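You operate a simulated robot arm through the tools that you are given. There is no shell and no other tool.

The job below is to be done with a simulated robot arm. You get a single attempt, and the scene is never put back.

## Task
Clear the gold die with the blue peg, then bolt it in the holder.
Fine: peg back in its rack, cradle upright; the gold and blue bolts tight. Set down upright: blue peg.
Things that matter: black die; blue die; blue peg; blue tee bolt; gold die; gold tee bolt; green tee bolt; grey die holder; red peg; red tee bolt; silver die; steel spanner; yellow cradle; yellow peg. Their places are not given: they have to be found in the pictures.

Only the result counts: the job must be done as asked and must still hold three seconds after the hand-in. Knocking over, shifting, dropping, spilling or breaking anything else fails it.

## Robot
A 7-joint arm with a two-finger parallel gripper, fixed in place. Base frame: the origin is at the foot of the arm, x ahead of it, y to its left, z up; the work surface is at about z = 0.913. Readings come in m, rad, newtons and seconds.
Its first joint turns from -2.897 to 2.897 rad. Payload 4.4 kg.
The tool frame sits at the grasp point between the pads (the TCP): z along the fingers, y along the line on which they close. The tips reach 0.023 m beyond it. Largest opening 0.094 m; finger width 0.038, thickness 0.01; the body of the gripper, 0.054 by 0.096 m, starts 0.039 m behind the TCP.
Orientation is that of the tool frame in the base frame, as [roll, pitch, yaw] about the fixed x, y, z axes, in that order (R = Rz(yaw) Ry(pitch) Rx(roll)). With the fingers straight down and closing along the base's y, the tool's x points along the base's -x, its y along +y and its z along -z.

## Interface
- The arm moves only by the tool step_arm. Its argument "moves" is text: rows parted by semicolons, each of 7 numbers parted by spaces: the shift along the base's x, y, z in m, then the turn, a rotation vector about the base's x, y, z in rad, then the closure in counts, from 0 (fully open) to 255 (shut). In form: x y z ax ay az jaw; .... A call has 1 to 20 rows; each row is the pose to reach, as a shift and turn from the pose commanded when the call began. Rows are played at 5 a second. More than 0.05 m and 0.15 rad between two rows, or a gripper value outside its range, and nothing of the call is played. Where a pose cannot be reached the arm comes as near as it can. A force on the tool above 70 N (or 10 N above the force at the start of the call, whichever is more), or a blocked arm, ends the call early, and 0.2 s more pass. Each finger travels about 0.072 m/s and halts on what it meets, pressing with about 43 N; the grip force reading is that of the motor and also rises with nothing between the fingers. The clock runs only during rows and for 0.2 s after the last one: add rows that repeat a pose to give the fingers time. It gives the time, the measured TCP pose, the force on the tool (base axes), the opening and the grip force at its end, in the units of the frame above (readings bear some noise), with the torque about the TCP (base axes, N m) and any sound that the robot's microphone picked up.
- Cameras (640 x 400 px; columns grow to the right, rows downward): "scene" is fixed at [0.2142, 0.4909, 1.5275]; the picture's right is [0.07, -1.00, 0.00], its down [-0.51, -0.04, -0.86] and it looks along [0.85, 0.06, -0.52] (base axes); focal length 214 px, centre (320, 200). "wrist" rides on the gripper at [0.086, 0.016, -0.075] in the tool frame; the picture's right is [-0.18, 0.98, 0.00], its down [-0.58, -0.11, -0.81] and it looks along [-0.79, -0.15, 0.59] (tool axes); focal length 243 px, centre (320, 200).
- camera(camera): a new picture of that camera. The clock stands still meanwhile.
- locate(camera, pixels): for up to 12 pixels [column, row] of the newest picture of that camera ("zoom" is the newest enlarged one), the place [x, y, z] in the base frame of the surface seen there, good to about 0.002 m, but the place of the scene camera against the robot may be out by one fixed shift of up to 0.025 m in any direction. The clock stands still meanwhile.
- enlarge(camera, box): a new picture of the part [left, top, right, bottom] of that camera's present view, enlarged. The clock stands still meanwhile.
- close_job(): hands the job in; it is judged then, once.

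Leave the gripper open and the arm clear of the work at the hand-in unless told otherwise.

The tools are called as a command line: name --argument value ..., lists and objects as JSON in quotes. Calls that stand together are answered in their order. step_arm: Moves the arm, as the interface text tells. Its arguments: {"type":"object","properties":{"moves":{"type":"string"}},"required":["moves"]} The other tools are called the same way: camera (camera) takes a picture; locate (camera, pixels) gives the place of the surface under pixels of a picture; enlarge (camera, box) takes an enlarged picture of a part of a camera's view; close_job () hands the job in.

At the start:

```text
time_s: 0.0
tcp_pos: [0.5455, 0.2382, 1.4278]
orientation: [3.141, 0.001, 3.141]
wrist_force: [-0.4, 0.0, -0.5]
ft_torque: [-0.02, 0.0, -0.03]
opening: 0.094
grip_force: 0.1
```

scene: 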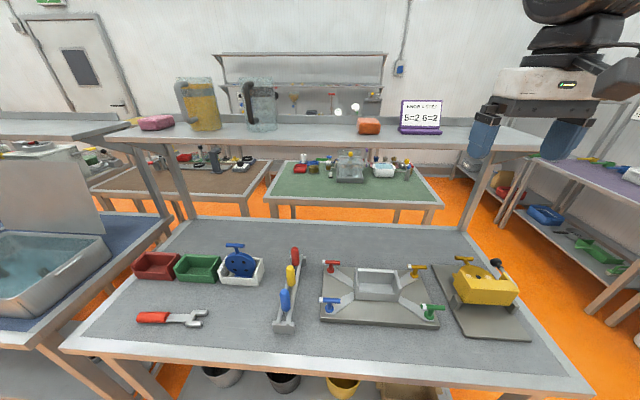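
wrist: 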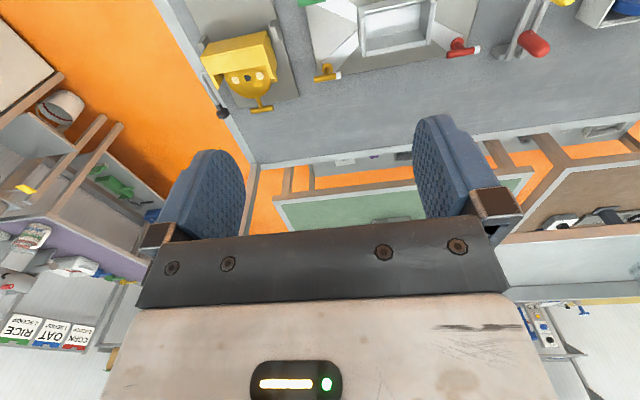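

I see the bench with trays, pegs in a rack, a die holder with four tee bolts, and a yellow cradle. I'll enlarge the main areas first to understand them.

enlarge --camera "scene" --box '[420, 240, 540, 350]'

enlarge --camera "scene" --box '[300, 240, 460, 340]'

enlarge --camera "scene" --box '[120, 230, 310, 340]'

enlarge --camera "scene" --box '[380, 85, 460, 145]'

```text
3.64 times, centred on (480, 295) of scene
```

zoom: 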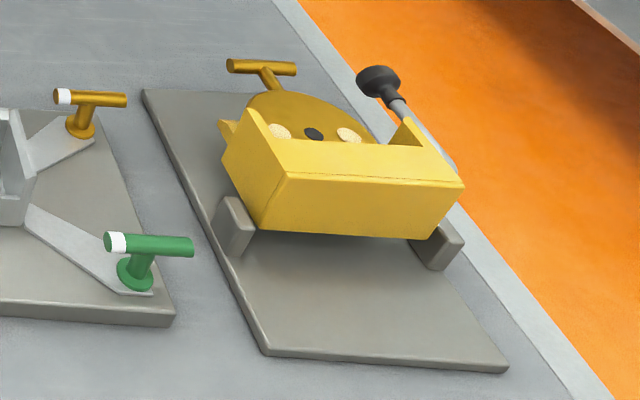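

```text
4.00 times, centred on (380, 290) of scene
```

zoom: 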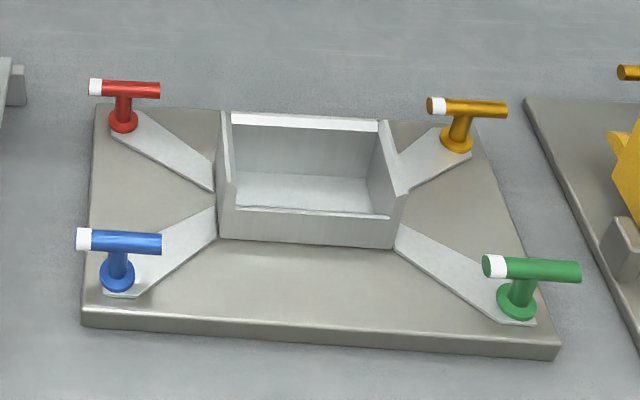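

```text
3.37 times, centred on (215, 285) of scene
```

zoom: 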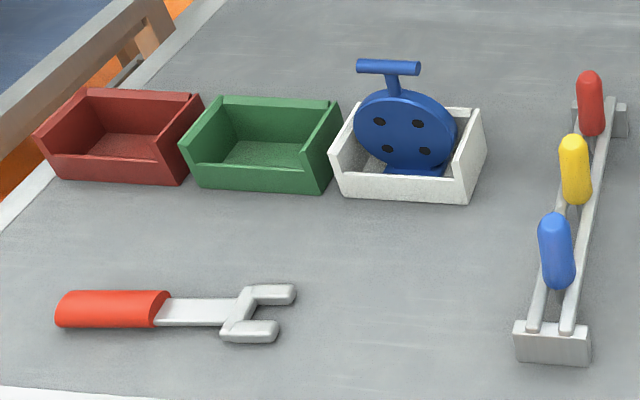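

```text
6.67 times, centred on (420, 115) of scene
```

zoom: 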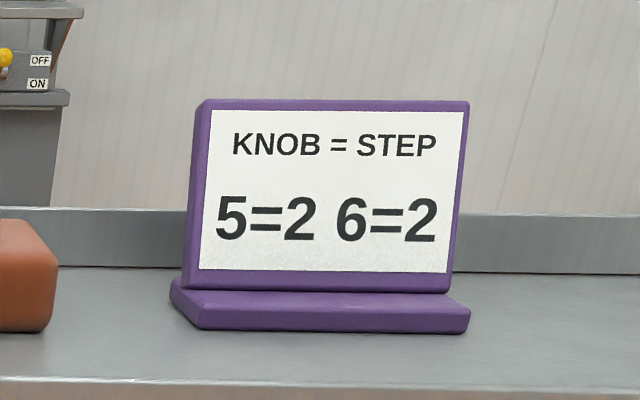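

The gold die sits in the yellow cradle, with some holes plugged in tan and some dark. I'll locate key points in the scene picture.

camera --camera "scene"

locate --camera "scene" --pixels '[[333, 262], [324, 302], [412, 268], [429, 308], [379, 285], [295, 255], [290, 275], [285, 298], [463, 258], [497, 264], [485, 290], [150, 318]]'

enlarge --camera "scene" --box '[440, 245, 530, 310]'

enlarge --camera "wrist" --box '[180, 0, 340, 130]'

```text
taken
```

scene: 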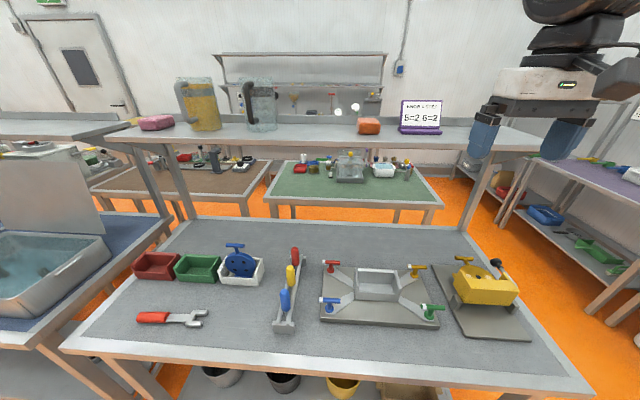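

```text
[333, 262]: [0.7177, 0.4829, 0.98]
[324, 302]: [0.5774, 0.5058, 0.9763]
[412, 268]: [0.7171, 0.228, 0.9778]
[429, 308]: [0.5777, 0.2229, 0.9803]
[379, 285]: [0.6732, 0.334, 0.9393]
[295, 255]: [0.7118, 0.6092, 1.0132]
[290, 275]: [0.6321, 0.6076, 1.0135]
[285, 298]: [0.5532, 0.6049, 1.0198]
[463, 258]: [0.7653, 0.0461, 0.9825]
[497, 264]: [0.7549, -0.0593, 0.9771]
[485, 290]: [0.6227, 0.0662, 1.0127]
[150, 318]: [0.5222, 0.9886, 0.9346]
```

```text
6.15 times, centred on (485, 278) of scene
```

zoom: 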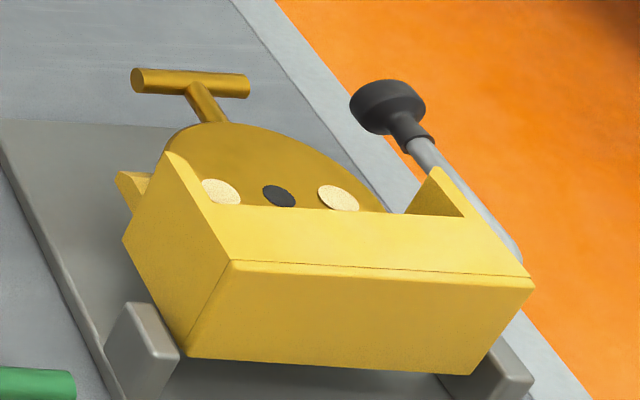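

```text
3.08 times, centred on (260, 65) of wrist
```

zoom: 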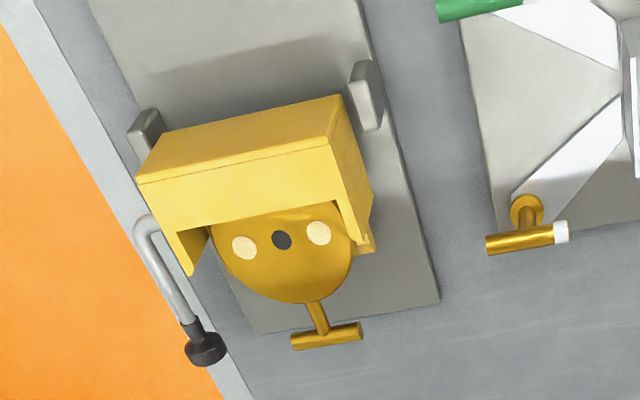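

The wrist image is upside down compared to the room. The cradle appears tipped forward, toward +x, with the die face up. I'll move the hand above the cradle for a close look.

step_arm --moves "0.01 -0.03 -0.025 0 0 0 0;0.02 -0.06 -0.05 0 0 0 0;0.03 -0.09 -0.075 0 0 0 0;0.04 -0.12 -0.1 0 0 0 0;0.05 -0.15 -0.125 0 0 0 0;0.06 -0.18 -0.15 0 0 0 0;0.06 -0.19 -0.18 0 0 0 0;0.06 -0.19 -0.18 0 0 0 0"

camera --camera "wrist"

enlarge --camera "wrist" --box '[160, 0, 400, 150]'

```text
time_s: 1.8
tcp_pos: [0.6077, 0.0469, 1.2473]
orientation: [-3.141, 0.001, 3.141]
wrist_force: [0.1, 0.4, 0.6]
ft_torque: [-0.01, 0.0, 0.0]
opening: 0.0941
grip_force: 0.1
```

```text
taken
```

wrist: 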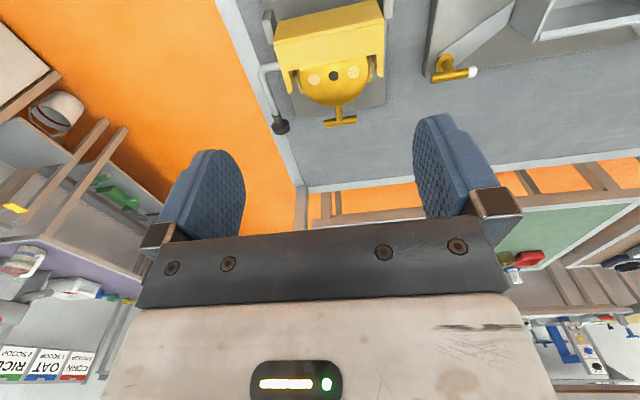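

```text
2.67 times, centred on (280, 75) of wrist
```

zoom: 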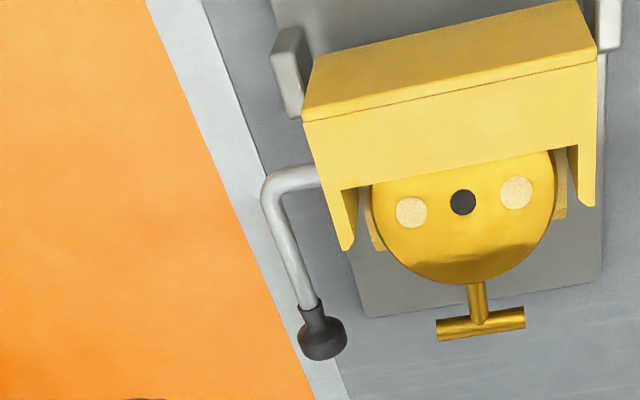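

Two tan plugs with a dark hole between them are visible. I'll go lower to look more closely between the fingers.

step_arm --moves "0 0 -0.04 0 0 0 0;0 0 -0.08 0 0 0 0;-0.01 0 -0.11 0 0 0 0;-0.02 0 -0.13 0 0 0 0;-0.02 0 -0.13 0 0 0 0"

camera --camera "wrist"

enlarge --camera "wrist" --box '[200, 0, 440, 150]'

```text
time_s: 3.0
tcp_pos: [0.5863, 0.0461, 1.1181]
orientation: [3.14, 0.0, -3.141]
wrist_force: [0.2, -0.4, -0.4]
ft_torque: [0.02, 0.03, 0.03]
opening: 0.0939
grip_force: 0.1
```

```text
taken
```

wrist: 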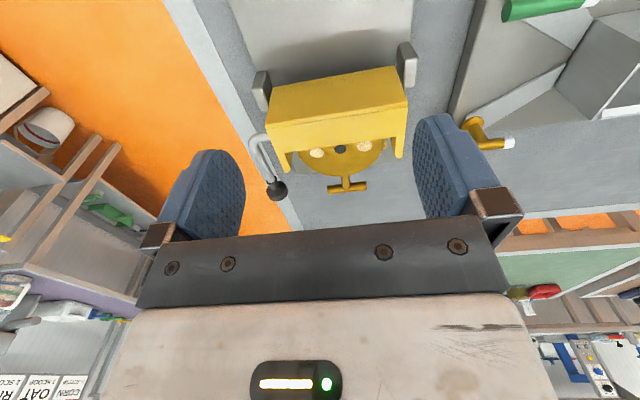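

```text
2.67 times, centred on (320, 75) of wrist
```

zoom: 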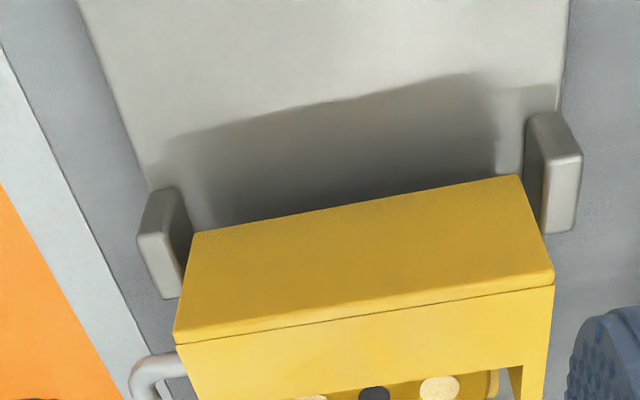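

I'll locate die and cradle points from the current wrist picture, so I can get the plane of the die.

locate --camera "wrist" --pixels '[[317, 154], [363, 147], [340, 149], [330, 187], [364, 184], [345, 170], [276, 189], [258, 140], [408, 47], [258, 75], [272, 90], [395, 67]]'

locate --camera "zoom" --pixels '[[195, 235], [518, 177], [553, 282], [178, 342], [370, 290], [340, 260], [500, 380], [200, 380], [555, 120], [165, 195], [150, 195], [560, 60]]'

```text
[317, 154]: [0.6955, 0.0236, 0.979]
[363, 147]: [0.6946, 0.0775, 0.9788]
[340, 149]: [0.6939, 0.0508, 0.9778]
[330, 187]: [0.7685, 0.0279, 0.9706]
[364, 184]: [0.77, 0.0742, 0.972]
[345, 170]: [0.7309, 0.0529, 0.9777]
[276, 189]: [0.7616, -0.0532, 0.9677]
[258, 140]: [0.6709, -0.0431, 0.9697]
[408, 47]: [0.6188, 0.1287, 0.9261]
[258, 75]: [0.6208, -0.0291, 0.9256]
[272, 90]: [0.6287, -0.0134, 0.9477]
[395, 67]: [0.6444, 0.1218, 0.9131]
```

```text
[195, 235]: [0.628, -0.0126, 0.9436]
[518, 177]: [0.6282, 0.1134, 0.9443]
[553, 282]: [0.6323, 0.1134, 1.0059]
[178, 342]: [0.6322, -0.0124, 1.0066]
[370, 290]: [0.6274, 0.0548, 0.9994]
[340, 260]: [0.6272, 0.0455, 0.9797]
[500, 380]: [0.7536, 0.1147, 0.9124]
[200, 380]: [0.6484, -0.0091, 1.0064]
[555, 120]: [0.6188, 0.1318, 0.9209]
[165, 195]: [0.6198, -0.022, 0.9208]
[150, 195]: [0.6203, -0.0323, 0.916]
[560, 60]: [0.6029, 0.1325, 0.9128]
```

The coordinates show the cradle lined up with the base axes, and the die face is horizontal at z≈0.978. I'll tilt the hand so the camera looks straight down at the die.

step_arm --moves "0.02 0 0.02 0 0.14 0 0;0.04 0 0.02 0 0.28 0 0;0.06 0 0.02 0 0.42 0 0;0.08 0 0.01 0 0.56 0 0;0.1 0 0 0 0.7 0 0;0.1 0 0 0 0.7 0 0"

camera --camera "wrist"

enlarge --camera "wrist" --box '[220, 60, 460, 230]'

```text
time_s: 4.4
tcp_pos: [0.6859, 0.0487, 1.117]
orientation: [3.141, -0.702, -3.141]
wrist_force: [0.2, -0.1, 0.1]
ft_torque: [0.03, 0.01, 0.0]
opening: 0.0939
grip_force: 0.1
```

```text
taken
```

wrist: 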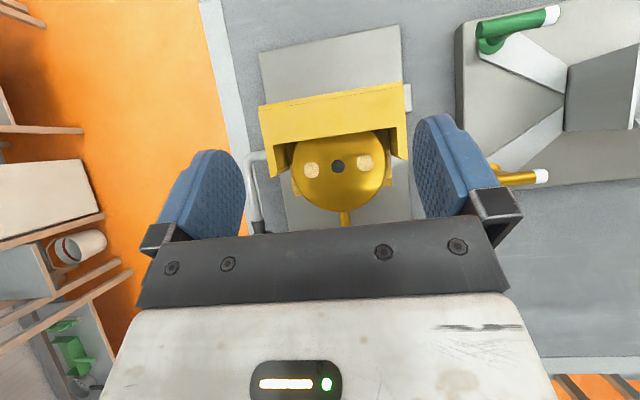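

```text
2.35 times, centred on (340, 145) of wrist
```

zoom: 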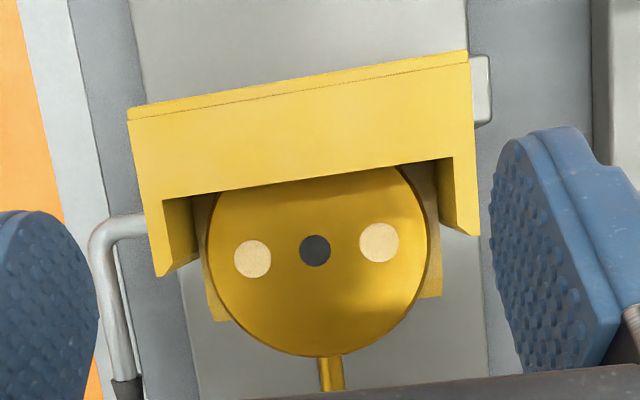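

Exactly three holes lie in a row across the diameter. The outer two are plugged and the middle is open. I'll measure these exactly.

locate --camera "zoom" --pixels '[[252, 258], [380, 242], [315, 250], [300, 250], [330, 250], [235, 258], [270, 258], [315, 330], [300, 170], [207, 240], [426, 250], [330, 375]]'

locate --camera "wrist" --pixels '[[345, 215], [254, 160], [258, 220], [298, 190], [388, 180], [300, 150], [285, 165], [395, 150], [270, 60], [398, 30], [310, 220], [380, 210]]'

```text
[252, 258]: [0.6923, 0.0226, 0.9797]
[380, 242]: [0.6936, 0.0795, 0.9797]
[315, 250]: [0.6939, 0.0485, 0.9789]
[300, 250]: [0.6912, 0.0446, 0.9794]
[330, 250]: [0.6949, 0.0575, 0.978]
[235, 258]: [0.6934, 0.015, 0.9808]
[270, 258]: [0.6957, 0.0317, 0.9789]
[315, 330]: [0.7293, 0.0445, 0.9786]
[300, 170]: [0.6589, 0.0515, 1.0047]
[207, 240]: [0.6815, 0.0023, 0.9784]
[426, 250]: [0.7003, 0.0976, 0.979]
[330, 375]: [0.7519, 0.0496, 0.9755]
```

```text
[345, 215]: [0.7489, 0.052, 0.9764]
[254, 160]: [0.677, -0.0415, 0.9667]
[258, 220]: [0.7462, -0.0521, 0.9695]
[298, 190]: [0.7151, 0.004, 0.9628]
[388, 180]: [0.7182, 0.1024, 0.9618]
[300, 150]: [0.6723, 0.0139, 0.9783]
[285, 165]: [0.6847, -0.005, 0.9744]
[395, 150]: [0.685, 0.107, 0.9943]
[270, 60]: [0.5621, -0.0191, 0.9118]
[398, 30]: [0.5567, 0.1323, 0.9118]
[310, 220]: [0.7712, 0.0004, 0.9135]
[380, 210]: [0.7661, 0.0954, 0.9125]
```

Plug holes are at about (0.6935, 0.0226) and (0.6935, 0.0795), with the die face at z=0.979. Next I'll go and look at the peg rack, near (0.55–0.71, 0.605).

step_arm --moves "0 0 0.045 0 0 0 0;0 0.03 0.08 0 0 0 0;-0.01 0.075 0.09 0 -0.07 0 0;-0.02 0.12 0.1 0 -0.14 0 0;-0.03 0.165 0.1 0 -0.21 0 0;-0.05 0.21 0.1 0 -0.28 0 0;-0.07 0.255 0.1 0 -0.35 0 0;-0.09 0.295 0.1 0 -0.42 0 0;-0.11 0.335 0.1 0 -0.49 0 0;-0.13 0.375 0.1 0 -0.56 0 0;-0.14 0.42 0.1 0 -0.63 0 0;-0.15 0.465 0.09 0 -0.7 0 0;-0.15 0.51 0.08 0 -0.7 0 0;-0.15 0.55 0.08 0 -0.7 0 0;-0.15 0.55 0.08 0 -0.7 0 0"

camera --camera "wrist"

enlarge --camera "wrist" --box '[220, 0, 460, 150]'

```text
time_s: 7.6
tcp_pos: [0.5376, 0.5961, 1.1989]
orientation: [-3.141, 0.001, -3.141]
wrist_force: [-0.7, -0.2, -0.1]
ft_torque: [0.01, 0.04, 0.01]
opening: 0.0941
grip_force: 0.1
```

```text
taken
```

wrist: 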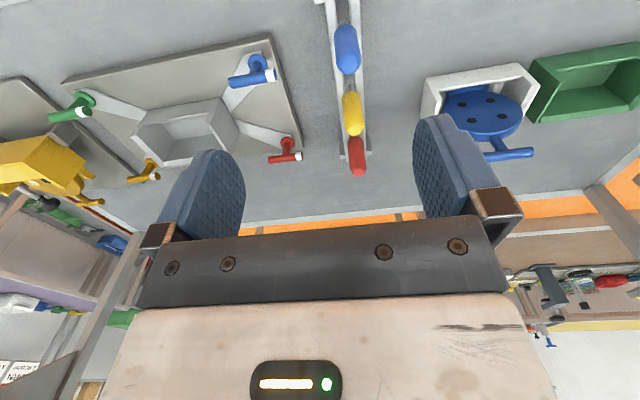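

```text
2.67 times, centred on (340, 75) of wrist
```

zoom: 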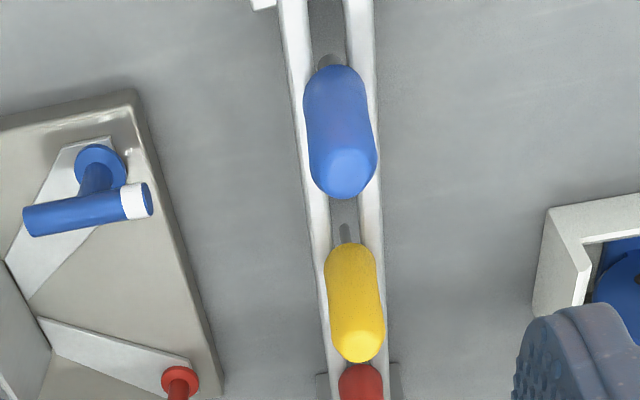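

The pegs have coloured handles with thin steel shafts that hang between two rails. I'll measure them, then tilt for a side view.

locate --camera "zoom" --pixels '[[348, 165], [337, 90], [305, 120], [374, 120], [358, 345], [330, 62], [296, 60], [362, 60], [335, 20], [322, 390], [397, 375], [345, 232]]'

step_arm --moves "-0.045 0 0 0 -0.1 0 0;-0.09 0 -0.02 0 -0.2 0 0;-0.13 0 -0.04 0 -0.3 0 0;-0.165 0 -0.07 0 -0.4 0 0;-0.2 0 -0.1 0 -0.5 0 0;-0.2 0 -0.1 0 -0.5 0 0"

camera --camera "wrist"

enlarge --camera "wrist" --box '[260, 60, 420, 170]'

```text
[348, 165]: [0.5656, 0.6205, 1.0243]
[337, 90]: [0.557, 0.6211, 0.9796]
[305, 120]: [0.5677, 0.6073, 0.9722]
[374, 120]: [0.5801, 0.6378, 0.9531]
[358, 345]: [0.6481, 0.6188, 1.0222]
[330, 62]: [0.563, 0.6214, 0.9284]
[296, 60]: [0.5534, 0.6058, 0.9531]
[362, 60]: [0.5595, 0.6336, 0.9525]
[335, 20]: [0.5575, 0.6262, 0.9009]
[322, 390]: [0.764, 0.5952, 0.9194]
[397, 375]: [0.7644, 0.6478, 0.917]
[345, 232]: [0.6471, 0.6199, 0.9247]
```

```text
time_s: 9.0
tcp_pos: [0.3408, 0.5959, 1.0934]
orientation: [-3.134, 0.499, -3.141]
wrist_force: [-1.5, -0.3, 0.8]
ft_torque: [-0.04, -0.02, 0.0]
opening: 0.0942
grip_force: 0.2
```

```text
taken
```

wrist: 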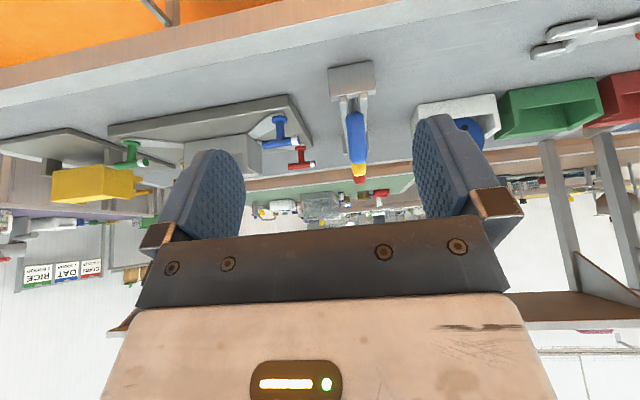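

```text
3.64 times, centred on (340, 115) of wrist
```

zoom: 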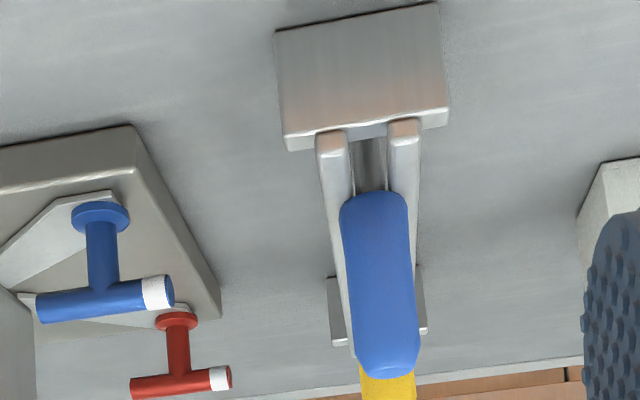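

locate --camera "zoom" --pixels '[[375, 280], [350, 280], [405, 280], [375, 210], [385, 345], [388, 372], [333, 135], [404, 125], [370, 200], [333, 200], [402, 200], [360, 60]]'

enlarge --camera "scene" --box '[265, 240, 315, 340]'

```text
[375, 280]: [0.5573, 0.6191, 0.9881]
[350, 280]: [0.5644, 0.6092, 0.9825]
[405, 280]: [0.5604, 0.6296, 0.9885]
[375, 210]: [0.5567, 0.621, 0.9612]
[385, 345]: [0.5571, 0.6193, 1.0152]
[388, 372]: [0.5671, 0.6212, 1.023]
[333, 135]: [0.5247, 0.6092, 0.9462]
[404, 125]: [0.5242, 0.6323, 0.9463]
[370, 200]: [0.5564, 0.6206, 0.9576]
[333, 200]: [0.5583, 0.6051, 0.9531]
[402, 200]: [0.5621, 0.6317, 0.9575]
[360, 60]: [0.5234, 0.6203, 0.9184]
```

```text
4.00 times, centred on (290, 290) of scene
```

zoom: 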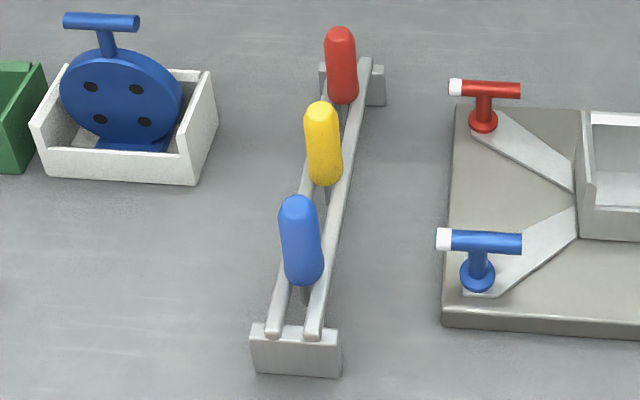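

Blue peg: axis near (0.569, 0.620), handle from z 0.953 to about 1.027. I'll straighten the hand and hover above it with the jaws open.

step_arm --moves "0.03 0.01 0.03 0 0.1 0 0;0.07 0.02 0.04 0 0.2 0 0;0.11 0.022 0.04 0 0.3 0 0;0.15 0.022 0.04 0 0.4 0 0;0.195 0.022 0.03 0 0.5 0 0;0.2345 0.0223 0.012 0 0.5 0 0;0.2345 0.0223 -0.008 0 0.5 0 0;0.2345 0.0223 -0.008 0 0.5 0 0;0.2345 0.0223 -0.008 0 0.5 0 0"

camera --camera "wrist"

enlarge --camera "wrist" --box '[260, 60, 420, 170]'

```text
time_s: 11.0
tcp_pos: [0.5699, 0.6182, 1.0888]
orientation: [3.142, 0.0, -3.142]
wrist_force: [0.3, -1.2, -0.8]
ft_torque: [0.03, 0.01, 0.02]
opening: 0.0939
grip_force: 0.1
```

```text
taken
```

wrist: 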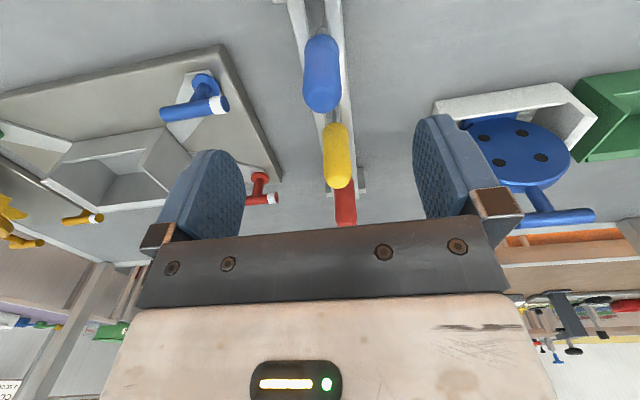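

```text
3.64 times, centred on (340, 115) of wrist
```

zoom: 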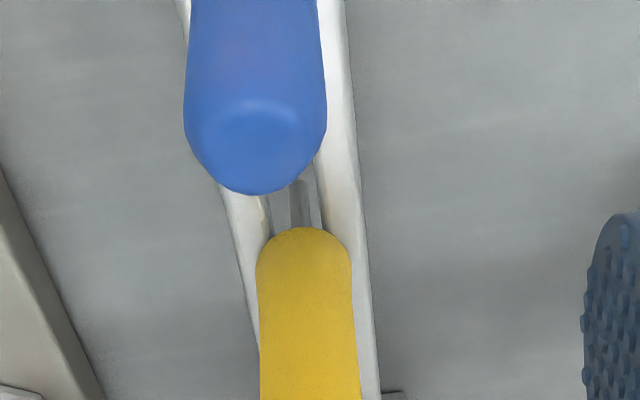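

locate --camera "zoom" --pixels '[[257, 185], [257, 150], [257, 120], [257, 60], [195, 100], [318, 100], [295, 130], [215, 130], [300, 240], [298, 200], [260, 175], [245, 185]]'

locate --camera "wrist" --pixels '[[322, 105], [322, 95], [321, 80], [320, 60], [320, 45], [320, 38], [319, 30], [316, 20], [307, 70], [338, 70], [300, 50], [340, 50]]'

```text
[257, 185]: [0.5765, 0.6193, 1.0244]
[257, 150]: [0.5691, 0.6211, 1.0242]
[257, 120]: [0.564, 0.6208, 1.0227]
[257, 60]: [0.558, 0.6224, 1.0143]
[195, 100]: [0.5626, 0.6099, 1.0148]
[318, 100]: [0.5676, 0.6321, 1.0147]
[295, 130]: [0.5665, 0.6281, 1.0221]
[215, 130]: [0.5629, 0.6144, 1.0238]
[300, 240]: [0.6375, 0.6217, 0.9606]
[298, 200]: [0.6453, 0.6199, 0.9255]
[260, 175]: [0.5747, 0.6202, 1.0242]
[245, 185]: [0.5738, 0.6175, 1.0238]
```

```text
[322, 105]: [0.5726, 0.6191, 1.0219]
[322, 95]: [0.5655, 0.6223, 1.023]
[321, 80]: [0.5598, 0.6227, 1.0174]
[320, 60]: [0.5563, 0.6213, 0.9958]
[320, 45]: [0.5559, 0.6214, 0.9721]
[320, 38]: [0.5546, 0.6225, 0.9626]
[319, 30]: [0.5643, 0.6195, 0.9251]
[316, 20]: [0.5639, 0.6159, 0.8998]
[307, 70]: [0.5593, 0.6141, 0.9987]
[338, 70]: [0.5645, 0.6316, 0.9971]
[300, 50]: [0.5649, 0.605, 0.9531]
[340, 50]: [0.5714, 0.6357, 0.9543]
```

The blue peg's axis is at about (0.568, 0.621) and its top is at z≈1.024. I'll go down to TCP z=1.000 and close.

step_arm --moves "-0.002 0.0005 -0.03 0 0 0 0;-0.002 0.0005 -0.06 0 0 0 0;-0.002 0.0005 -0.08 0 0 0 0;-0.002 0.0005 -0.09 0 0 0 0;-0.002 0.0005 -0.09 0 0 0 0;-0.002 0.0005 -0.09 0 0 0 255;-0.002 0.0005 -0.09 0 0 0 255;-0.002 0.0005 -0.09 0 0 0 255;-0.002 0.0005 -0.09 0 0 0 255;-0.002 0.0005 -0.09 0 0 0 255;-0.002 0.0005 -0.09 0 0 0 255"

camera --camera "wrist"

```text
time_s: 13.4
tcp_pos: [0.5687, 0.6199, 0.998]
orientation: [3.141, 0.001, 3.141]
wrist_force: [-0.4, -0.6, 0.6]
ft_torque: [-0.05, 0.02, -0.03]
opening: 0.0261
grip_force: 42.5
```

```text
taken
```

wrist: 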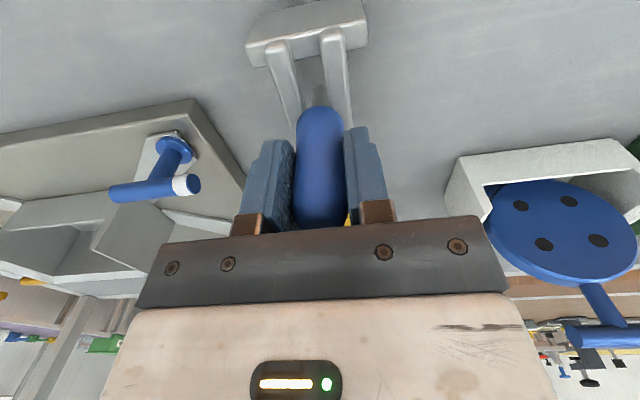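

It's gripped with an opening of 0.026. I'll lift it straight up and check the shaft.

step_arm --moves "0 0 0.02 0 0 0 255;0 0 0.05 0 0 0 255;0 0 0.08 0 0 0 255;0 0 0.12 0 0 0 255;0 0 0.15 0 0 0 255;0 0 0.15 0 0 0 255"

camera --camera "wrist"

enlarge --camera "wrist" --box '[240, 0, 400, 110]'

enlarge --camera "scene" --box '[240, 180, 340, 330]'

```text
time_s: 14.8
tcp_pos: [0.5685, 0.6187, 1.1514]
orientation: [3.141, -0.002, 3.14]
wrist_force: [-0.2, -0.5, -1.2]
ft_torque: [0.0, 0.0, 0.02]
opening: 0.026
grip_force: 42.9
```

```text
taken
```

wrist: 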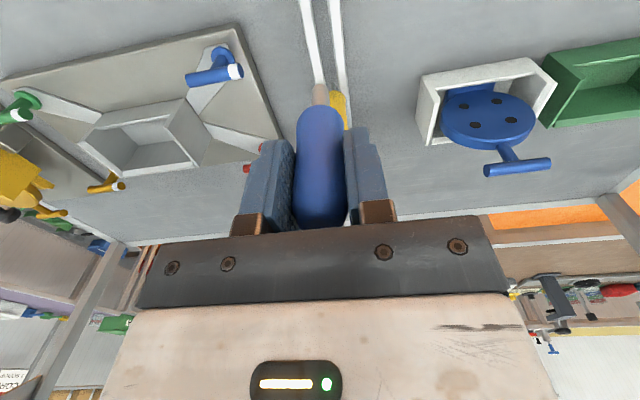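

```text
3.64 times, centred on (320, 55) of wrist
```

zoom: 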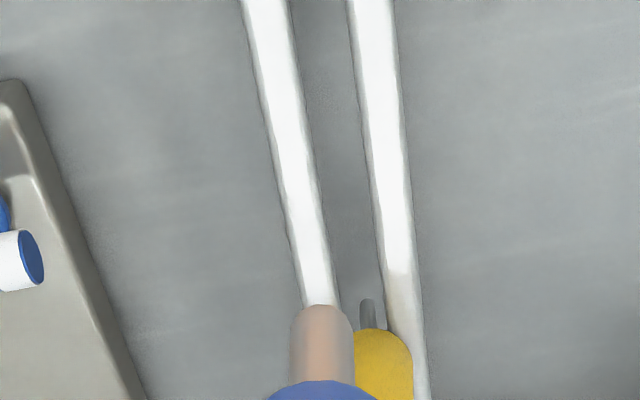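

```text
2.67 times, centred on (290, 255) of scene
```

zoom: 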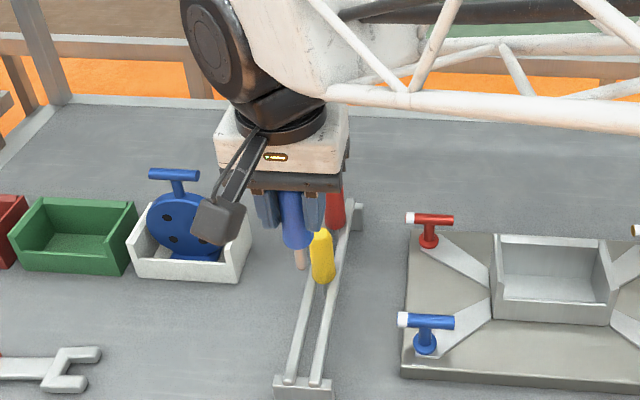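

enlarge --camera "wrist" --box '[240, 60, 400, 170]'

locate --camera "zoom" --pixels '[[322, 90], [322, 100], [322, 120], [322, 150], [300, 140], [345, 140], [322, 162], [322, 180], [322, 250], [322, 350], [240, 300], [405, 300]]'

```text
3.64 times, centred on (320, 115) of wrist
```

zoom: 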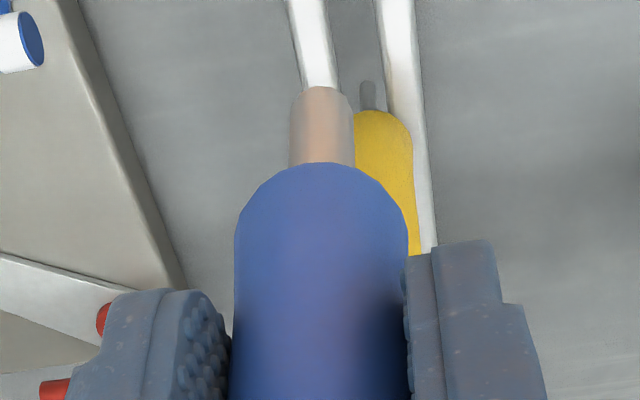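

```text
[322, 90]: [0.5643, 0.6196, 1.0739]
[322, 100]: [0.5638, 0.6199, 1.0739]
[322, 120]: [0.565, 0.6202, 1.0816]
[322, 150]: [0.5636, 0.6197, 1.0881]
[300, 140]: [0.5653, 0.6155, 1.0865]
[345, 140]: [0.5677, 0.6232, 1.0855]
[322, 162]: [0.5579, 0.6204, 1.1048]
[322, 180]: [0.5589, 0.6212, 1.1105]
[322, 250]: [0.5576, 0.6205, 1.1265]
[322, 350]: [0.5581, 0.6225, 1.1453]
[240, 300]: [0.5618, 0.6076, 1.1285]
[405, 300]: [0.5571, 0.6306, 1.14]
```

The peg tip sits about 0.078 below the TCP, the handle bottom about 0.043 below it, and the shaft is roughly 10 mm across. I'll carry it over the first plug at (0.6935, 0.0225).

step_arm --moves "0.009 -0.0428 0 0 0 0 255;0.018 -0.0855 0 0 0 0 255;0.027 -0.1283 0 0 0 0 255;0.036 -0.171 0 0 0 0 255;0.045 -0.2138 0 0 0 0 255;0.054 -0.2565 0 0 0 0 255;0.063 -0.2993 0 0 0 0 255;0.072 -0.342 0 0 0 0 255;0.081 -0.3848 0 0 0 0 255;0.09 -0.4275 0 0 0 0 255;0.099 -0.4703 0 0 0 0 255;0.108 -0.513 0 0 0 0 255;0.117 -0.5558 0 0 0 0 255;0.125 -0.5985 0 0 0 0 255;0.125 -0.5985 -0.03 0 0 0 255;0.125 -0.5985 -0.06 0 0 0 255;0.125 -0.5985 -0.06 0 0 0 255;0.125 -0.5985 -0.06 0 0 0 255"

camera --camera "wrist"

enlarge --camera "wrist" --box '[240, 30, 400, 140]'

enlarge --camera "scene" --box '[430, 220, 550, 320]'

```text
time_s: 18.6
tcp_pos: [0.6906, 0.0212, 1.089]
orientation: [-3.142, 0.0, -3.142]
wrist_force: [-0.1, -0.2, -0.3]
ft_torque: [-0.01, 0.01, -0.01]
opening: 0.0258
grip_force: 42.7
```

```text
taken
```

wrist: 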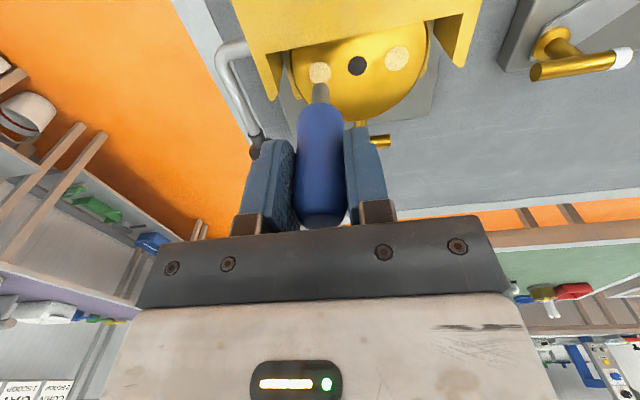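

```text
3.64 times, centred on (320, 85) of wrist
```

zoom: 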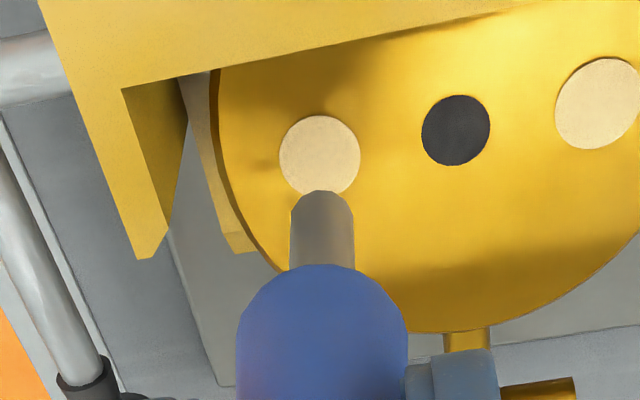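

```text
4.00 times, centred on (490, 270) of scene
```

zoom: 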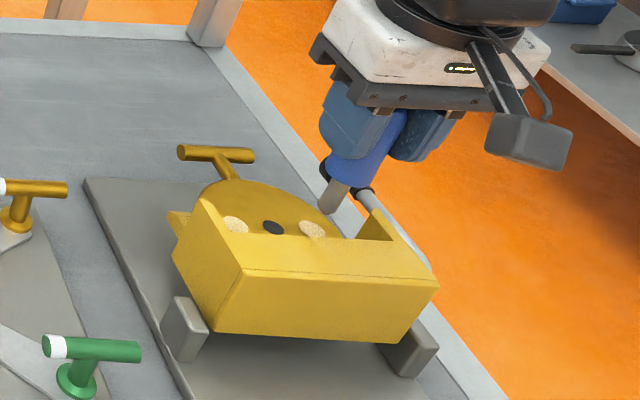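

enlarge --camera "wrist" --box '[240, 30, 400, 140]'

locate --camera "zoom" --pixels '[[320, 155], [282, 155], [358, 155], [320, 118], [320, 200], [320, 230], [140, 250], [130, 150], [122, 88], [250, 72], [456, 130], [597, 103]]'

```text
3.64 times, centred on (320, 85) of wrist
```

zoom: 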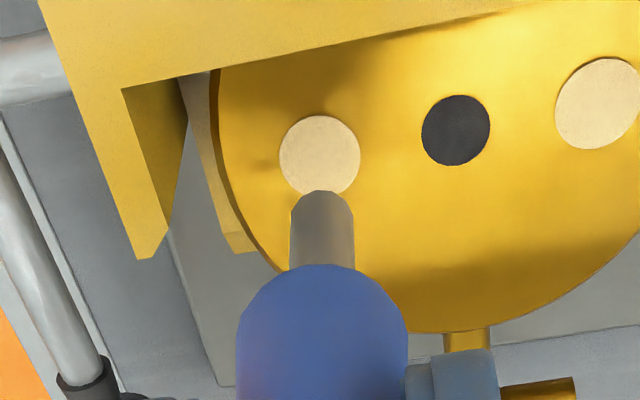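

```text
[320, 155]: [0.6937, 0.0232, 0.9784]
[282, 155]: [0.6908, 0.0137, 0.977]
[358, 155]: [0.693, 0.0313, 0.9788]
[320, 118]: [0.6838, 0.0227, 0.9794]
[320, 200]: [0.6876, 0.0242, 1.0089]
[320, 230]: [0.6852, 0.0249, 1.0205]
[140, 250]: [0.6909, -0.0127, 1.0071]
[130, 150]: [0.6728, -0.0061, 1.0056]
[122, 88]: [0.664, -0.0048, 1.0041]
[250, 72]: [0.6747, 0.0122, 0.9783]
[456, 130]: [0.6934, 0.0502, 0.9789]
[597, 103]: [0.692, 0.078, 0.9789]
```

Plug centre is (0.6935, 0.0229). The peg seems about 1–2 mm off, so I'll nudge it and lower slowly into the plug.

step_arm --moves "0.001 -0.0005 -0.01 0 0 0 255;0.0015 -0.001 -0.02 0 0 0 255;0.0015 -0.001 -0.028 0 0 0 255;0.0015 -0.001 -0.032 0 0 0 255;0.0015 -0.001 -0.036 0 0 0 255;0.0015 -0.001 -0.04 0 0 0 255;0.0015 -0.001 -0.044 0 0 0 255;0.0015 -0.001 -0.044 0 0 0 255"

camera --camera "wrist"

```text
time_s: 20.4
tcp_pos: [0.6946, 0.021, 1.0469]
orientation: [-3.141, 0.002, 3.14]
wrist_force: [-0.8, -5.5, 63.3]
ft_torque: [-0.49, -0.01, -0.03]
opening: 0.0257
grip_force: 42.9
```

```text
taken
```

wrist: 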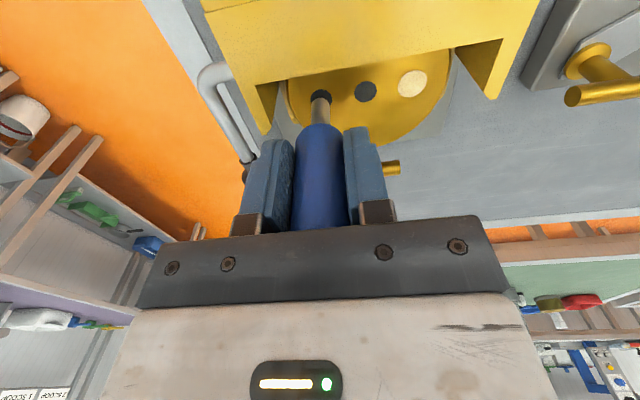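

The first plug is gone and that hole is now dark, with 63 N of resistance below it. I'll lift straight out.

step_arm --moves "0 0 0.01 0 0 0 255;0 0 0.03 0 0 0 255;0 0 0.06 0 0 0 255;0 0 0.06 0 0 0 255"

camera --camera "wrist"

enlarge --camera "wrist" --box '[240, 30, 400, 140]'

locate --camera "zoom" --pixels '[[320, 170], [320, 180], [320, 190], [320, 200], [320, 215], [320, 230], [320, 250], [320, 300]]'

```text
time_s: 21.4
tcp_pos: [0.6924, 0.0197, 1.1045]
orientation: [-3.142, 0.001, 3.141]
wrist_force: [-0.2, -0.1, -1.0]
ft_torque: [0.02, 0.01, 0.02]
opening: 0.0258
grip_force: 42.6
```

```text
taken
```

wrist: 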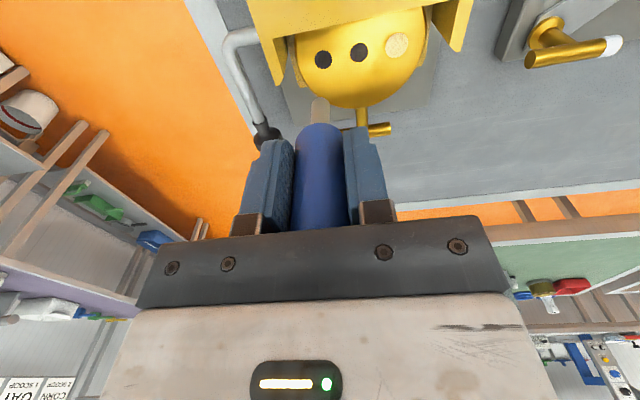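

```text
3.64 times, centred on (320, 85) of wrist
```

zoom: 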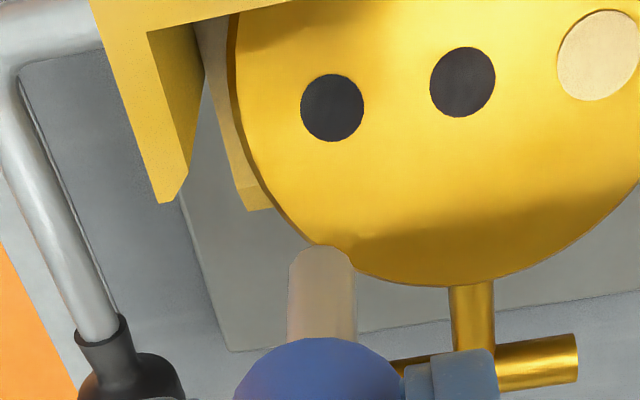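

```text
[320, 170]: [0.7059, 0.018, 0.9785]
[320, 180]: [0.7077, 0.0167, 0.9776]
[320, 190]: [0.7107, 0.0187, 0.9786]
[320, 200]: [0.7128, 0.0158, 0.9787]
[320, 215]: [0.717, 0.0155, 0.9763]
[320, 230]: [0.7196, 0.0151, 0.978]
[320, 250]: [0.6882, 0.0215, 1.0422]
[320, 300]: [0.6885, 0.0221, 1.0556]
```

The first hole is clear. The peg slid up about 12 mm in the grip, so the tip is now ~0.066 below the TCP. Next I'll do the second plug at (0.6935, 0.0793), pressing in small steps.

step_arm --moves "0 0.03 0 0 0 0 255;0 0.0578 0 0 0 0 255;0 0.0578 -0.02 0 0 0 255;0 0.0578 -0.04 0 0 0 255;0 0.0578 -0.053 0 0 0 255;0 0.0578 -0.057 0 0 0 255;0 0.0578 -0.057 0 0 0 255"

camera --camera "wrist"

enlarge --camera "wrist" --box '[240, 50, 400, 160]'

```text
time_s: 23.0
tcp_pos: [0.6958, 0.0794, 1.0508]
orientation: [3.141, 0.001, -3.14]
wrist_force: [-0.4, -0.6, -0.7]
ft_torque: [-0.01, 0.01, -0.01]
opening: 0.0255
grip_force: 43.5
```

```text
taken
```

wrist: 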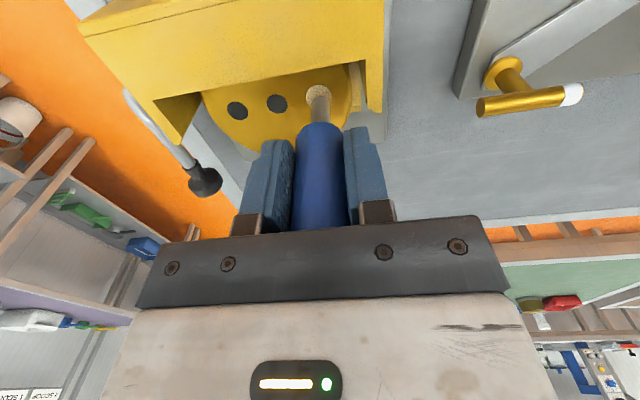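

```text
3.64 times, centred on (320, 105) of wrist
```

zoom: 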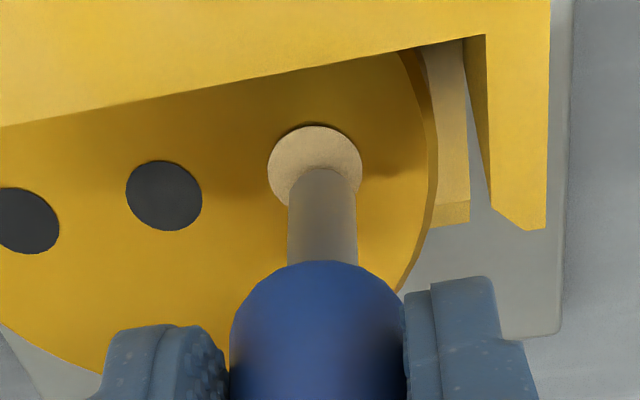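

The peg is just above the second plug with no contact yet. I'll press down in 2 mm steps.

step_arm --moves "-0.001 0 -0.002 0 0 0 255;-0.001 0 -0.004 0 0 0 255;-0.001 0 -0.006 0 0 0 255;-0.001 0 -0.006 0 0 0 255"

camera --camera "wrist"

```text
time_s: 24.1
tcp_pos: [0.696, 0.0778, 1.0481]
orientation: [3.141, 0.01, -3.141]
wrist_force: [2.2, 2.0, 10.1]
ft_torque: [0.27, -0.17, 0.0]
opening: 0.0257
grip_force: 43.4
stopped in row 4: the force on the tool passed its limit at 72 N (the readings are from after the stop); the commanded pose is now the measured one
```

```text
taken
```

wrist: 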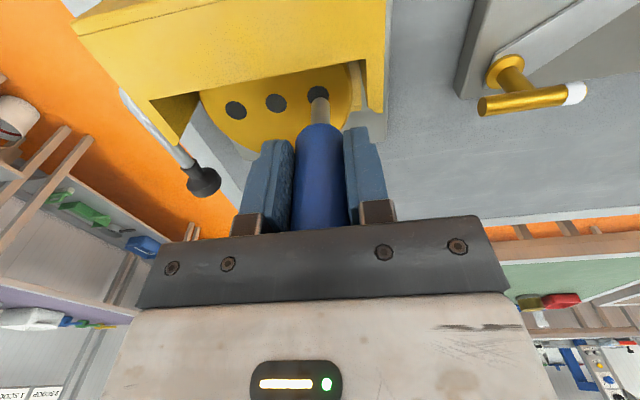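

The second plug cleared too. All three holes look dark. I'll lift and check.

step_arm --moves "0 0 0.01 0 0 0 255;0 0 0.04 0 0 0 255;0 0 0.08 0 0.0 0 255;0 0 0.1 0 0 0 255;0 0 0.1 0 0 0 255;0 0 0.1 0 0 0 255"

camera --camera "wrist"

enlarge --camera "wrist" --box '[200, 0, 440, 150]'

locate --camera "wrist" --pixels '[[320, 102], [320, 105], [320, 110], [320, 115], [320, 120], [320, 125], [320, 130], [320, 140], [320, 180], [296, 160], [344, 160], [320, 220]]'

```text
time_s: 25.5
tcp_pos: [0.6938, 0.0775, 1.1481]
orientation: [-3.14, 0.008, -3.14]
wrist_force: [-1.0, -0.7, -0.3]
ft_torque: [-0.01, 0.0, 0.0]
opening: 0.0258
grip_force: 42.6
```

```text
taken
```

wrist: 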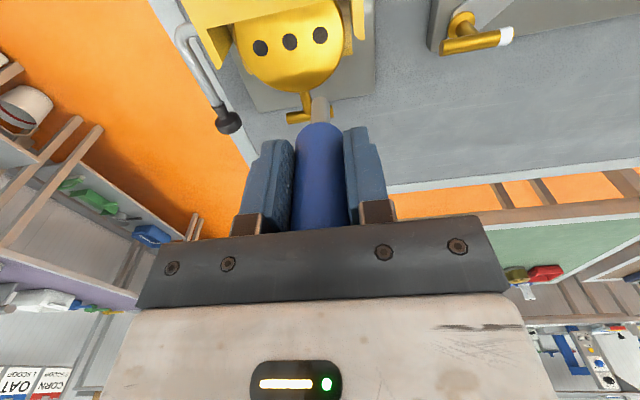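

```text
2.67 times, centred on (320, 75) of wrist
```

zoom: 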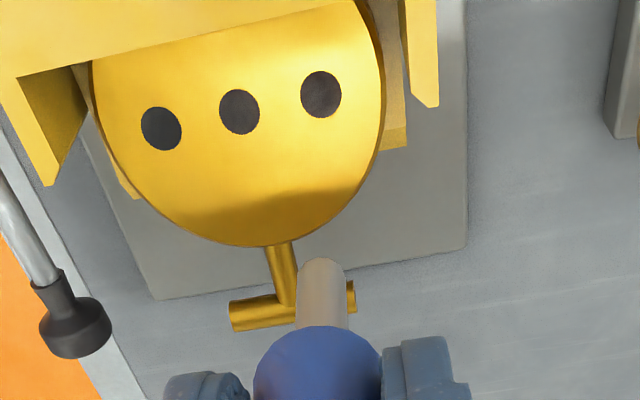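

```text
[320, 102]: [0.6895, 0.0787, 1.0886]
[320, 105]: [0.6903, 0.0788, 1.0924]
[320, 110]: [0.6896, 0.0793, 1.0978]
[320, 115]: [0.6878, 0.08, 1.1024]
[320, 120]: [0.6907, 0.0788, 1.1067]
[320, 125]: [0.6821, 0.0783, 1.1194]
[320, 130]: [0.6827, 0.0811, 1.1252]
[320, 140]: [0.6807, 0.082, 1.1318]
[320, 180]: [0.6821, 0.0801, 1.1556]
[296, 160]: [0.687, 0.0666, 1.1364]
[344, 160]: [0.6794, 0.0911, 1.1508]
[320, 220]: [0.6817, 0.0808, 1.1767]
```

All three holes are open. Next I'll carry the peg back over its rack slot at (0.569, 0.621), stay high, and look at the slot.

step_arm --moves "-0.009 0.0388 0 0 0 0 255;-0.018 0.0775 0 0 0 0 255;-0.027 0.1163 0 0 0 0 255;-0.036 0.155 0 0 0 0 255;-0.045 0.1938 0 0 0 0 255;-0.054 0.2326 0 0 0 0 255;-0.063 0.2714 0 0 0 0 255;-0.072 0.31 0 0 0 0 255;-0.081 0.349 0 0 0 0 255;-0.09 0.3876 0 0 0 0 255;-0.099 0.426 0 0 0 0 255;-0.108 0.465 0 0 0 0 255;-0.117 0.504 0 0 0 0 255;-0.126 0.5425 0 0 0 0 255;-0.126 0.5425 0 0 0 0 255;-0.126 0.5425 0 0 0 0 255"

camera --camera "wrist"

enlarge --camera "wrist" --box '[260, 0, 380, 80]'

enlarge --camera "scene" --box '[265, 230, 325, 340]'

```text
time_s: 28.9
tcp_pos: [0.5681, 0.6221, 1.1458]
orientation: [3.141, 0.007, -3.141]
wrist_force: [-0.5, -1.7, -0.3]
ft_torque: [0.01, 0.0, 0.02]
opening: 0.0259
grip_force: 43.6
```

```text
taken
```

wrist: 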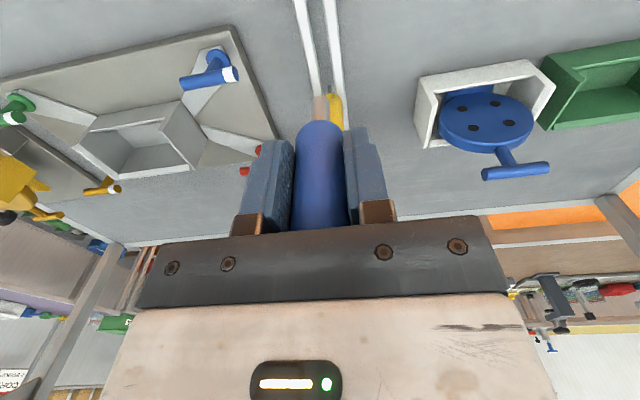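

```text
5.00 times, centred on (320, 40) of wrist
```

zoom: 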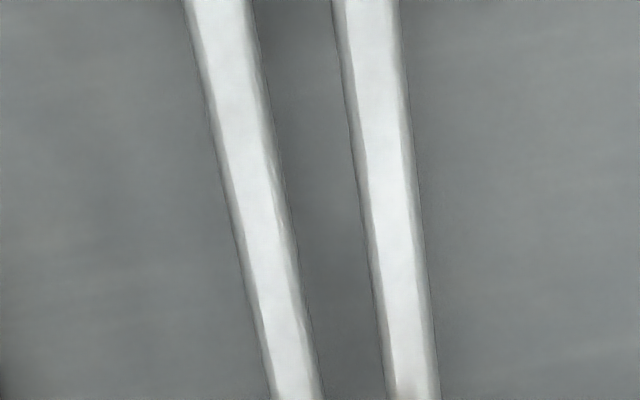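

```text
3.64 times, centred on (295, 285) of scene
```

zoom: 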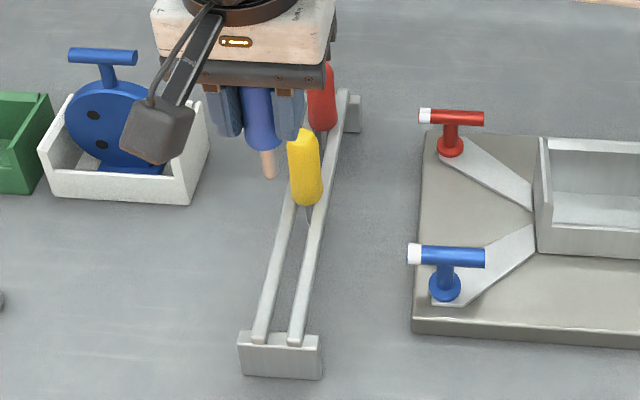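

locate --camera "wrist" --pixels '[[312, 45], [334, 45], [306, 20], [330, 20], [323, 45], [320, 100], [320, 110], [320, 116], [320, 124], [320, 130], [335, 95], [320, 160]]'

enlarge --camera "wrist" --box '[260, 70, 380, 150]'

```text
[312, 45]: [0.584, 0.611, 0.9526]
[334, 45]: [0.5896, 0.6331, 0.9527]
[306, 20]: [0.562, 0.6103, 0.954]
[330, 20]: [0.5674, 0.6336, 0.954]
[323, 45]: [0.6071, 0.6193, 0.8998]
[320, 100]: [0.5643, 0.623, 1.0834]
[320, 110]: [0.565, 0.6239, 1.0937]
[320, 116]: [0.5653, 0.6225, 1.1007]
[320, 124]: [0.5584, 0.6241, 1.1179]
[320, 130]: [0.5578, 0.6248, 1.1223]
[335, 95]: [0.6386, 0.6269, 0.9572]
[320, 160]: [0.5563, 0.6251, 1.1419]
```

```text
5.00 times, centred on (320, 110) of wrist
```

zoom: 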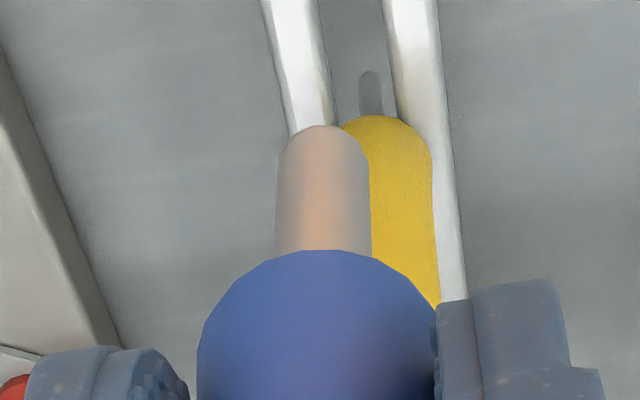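

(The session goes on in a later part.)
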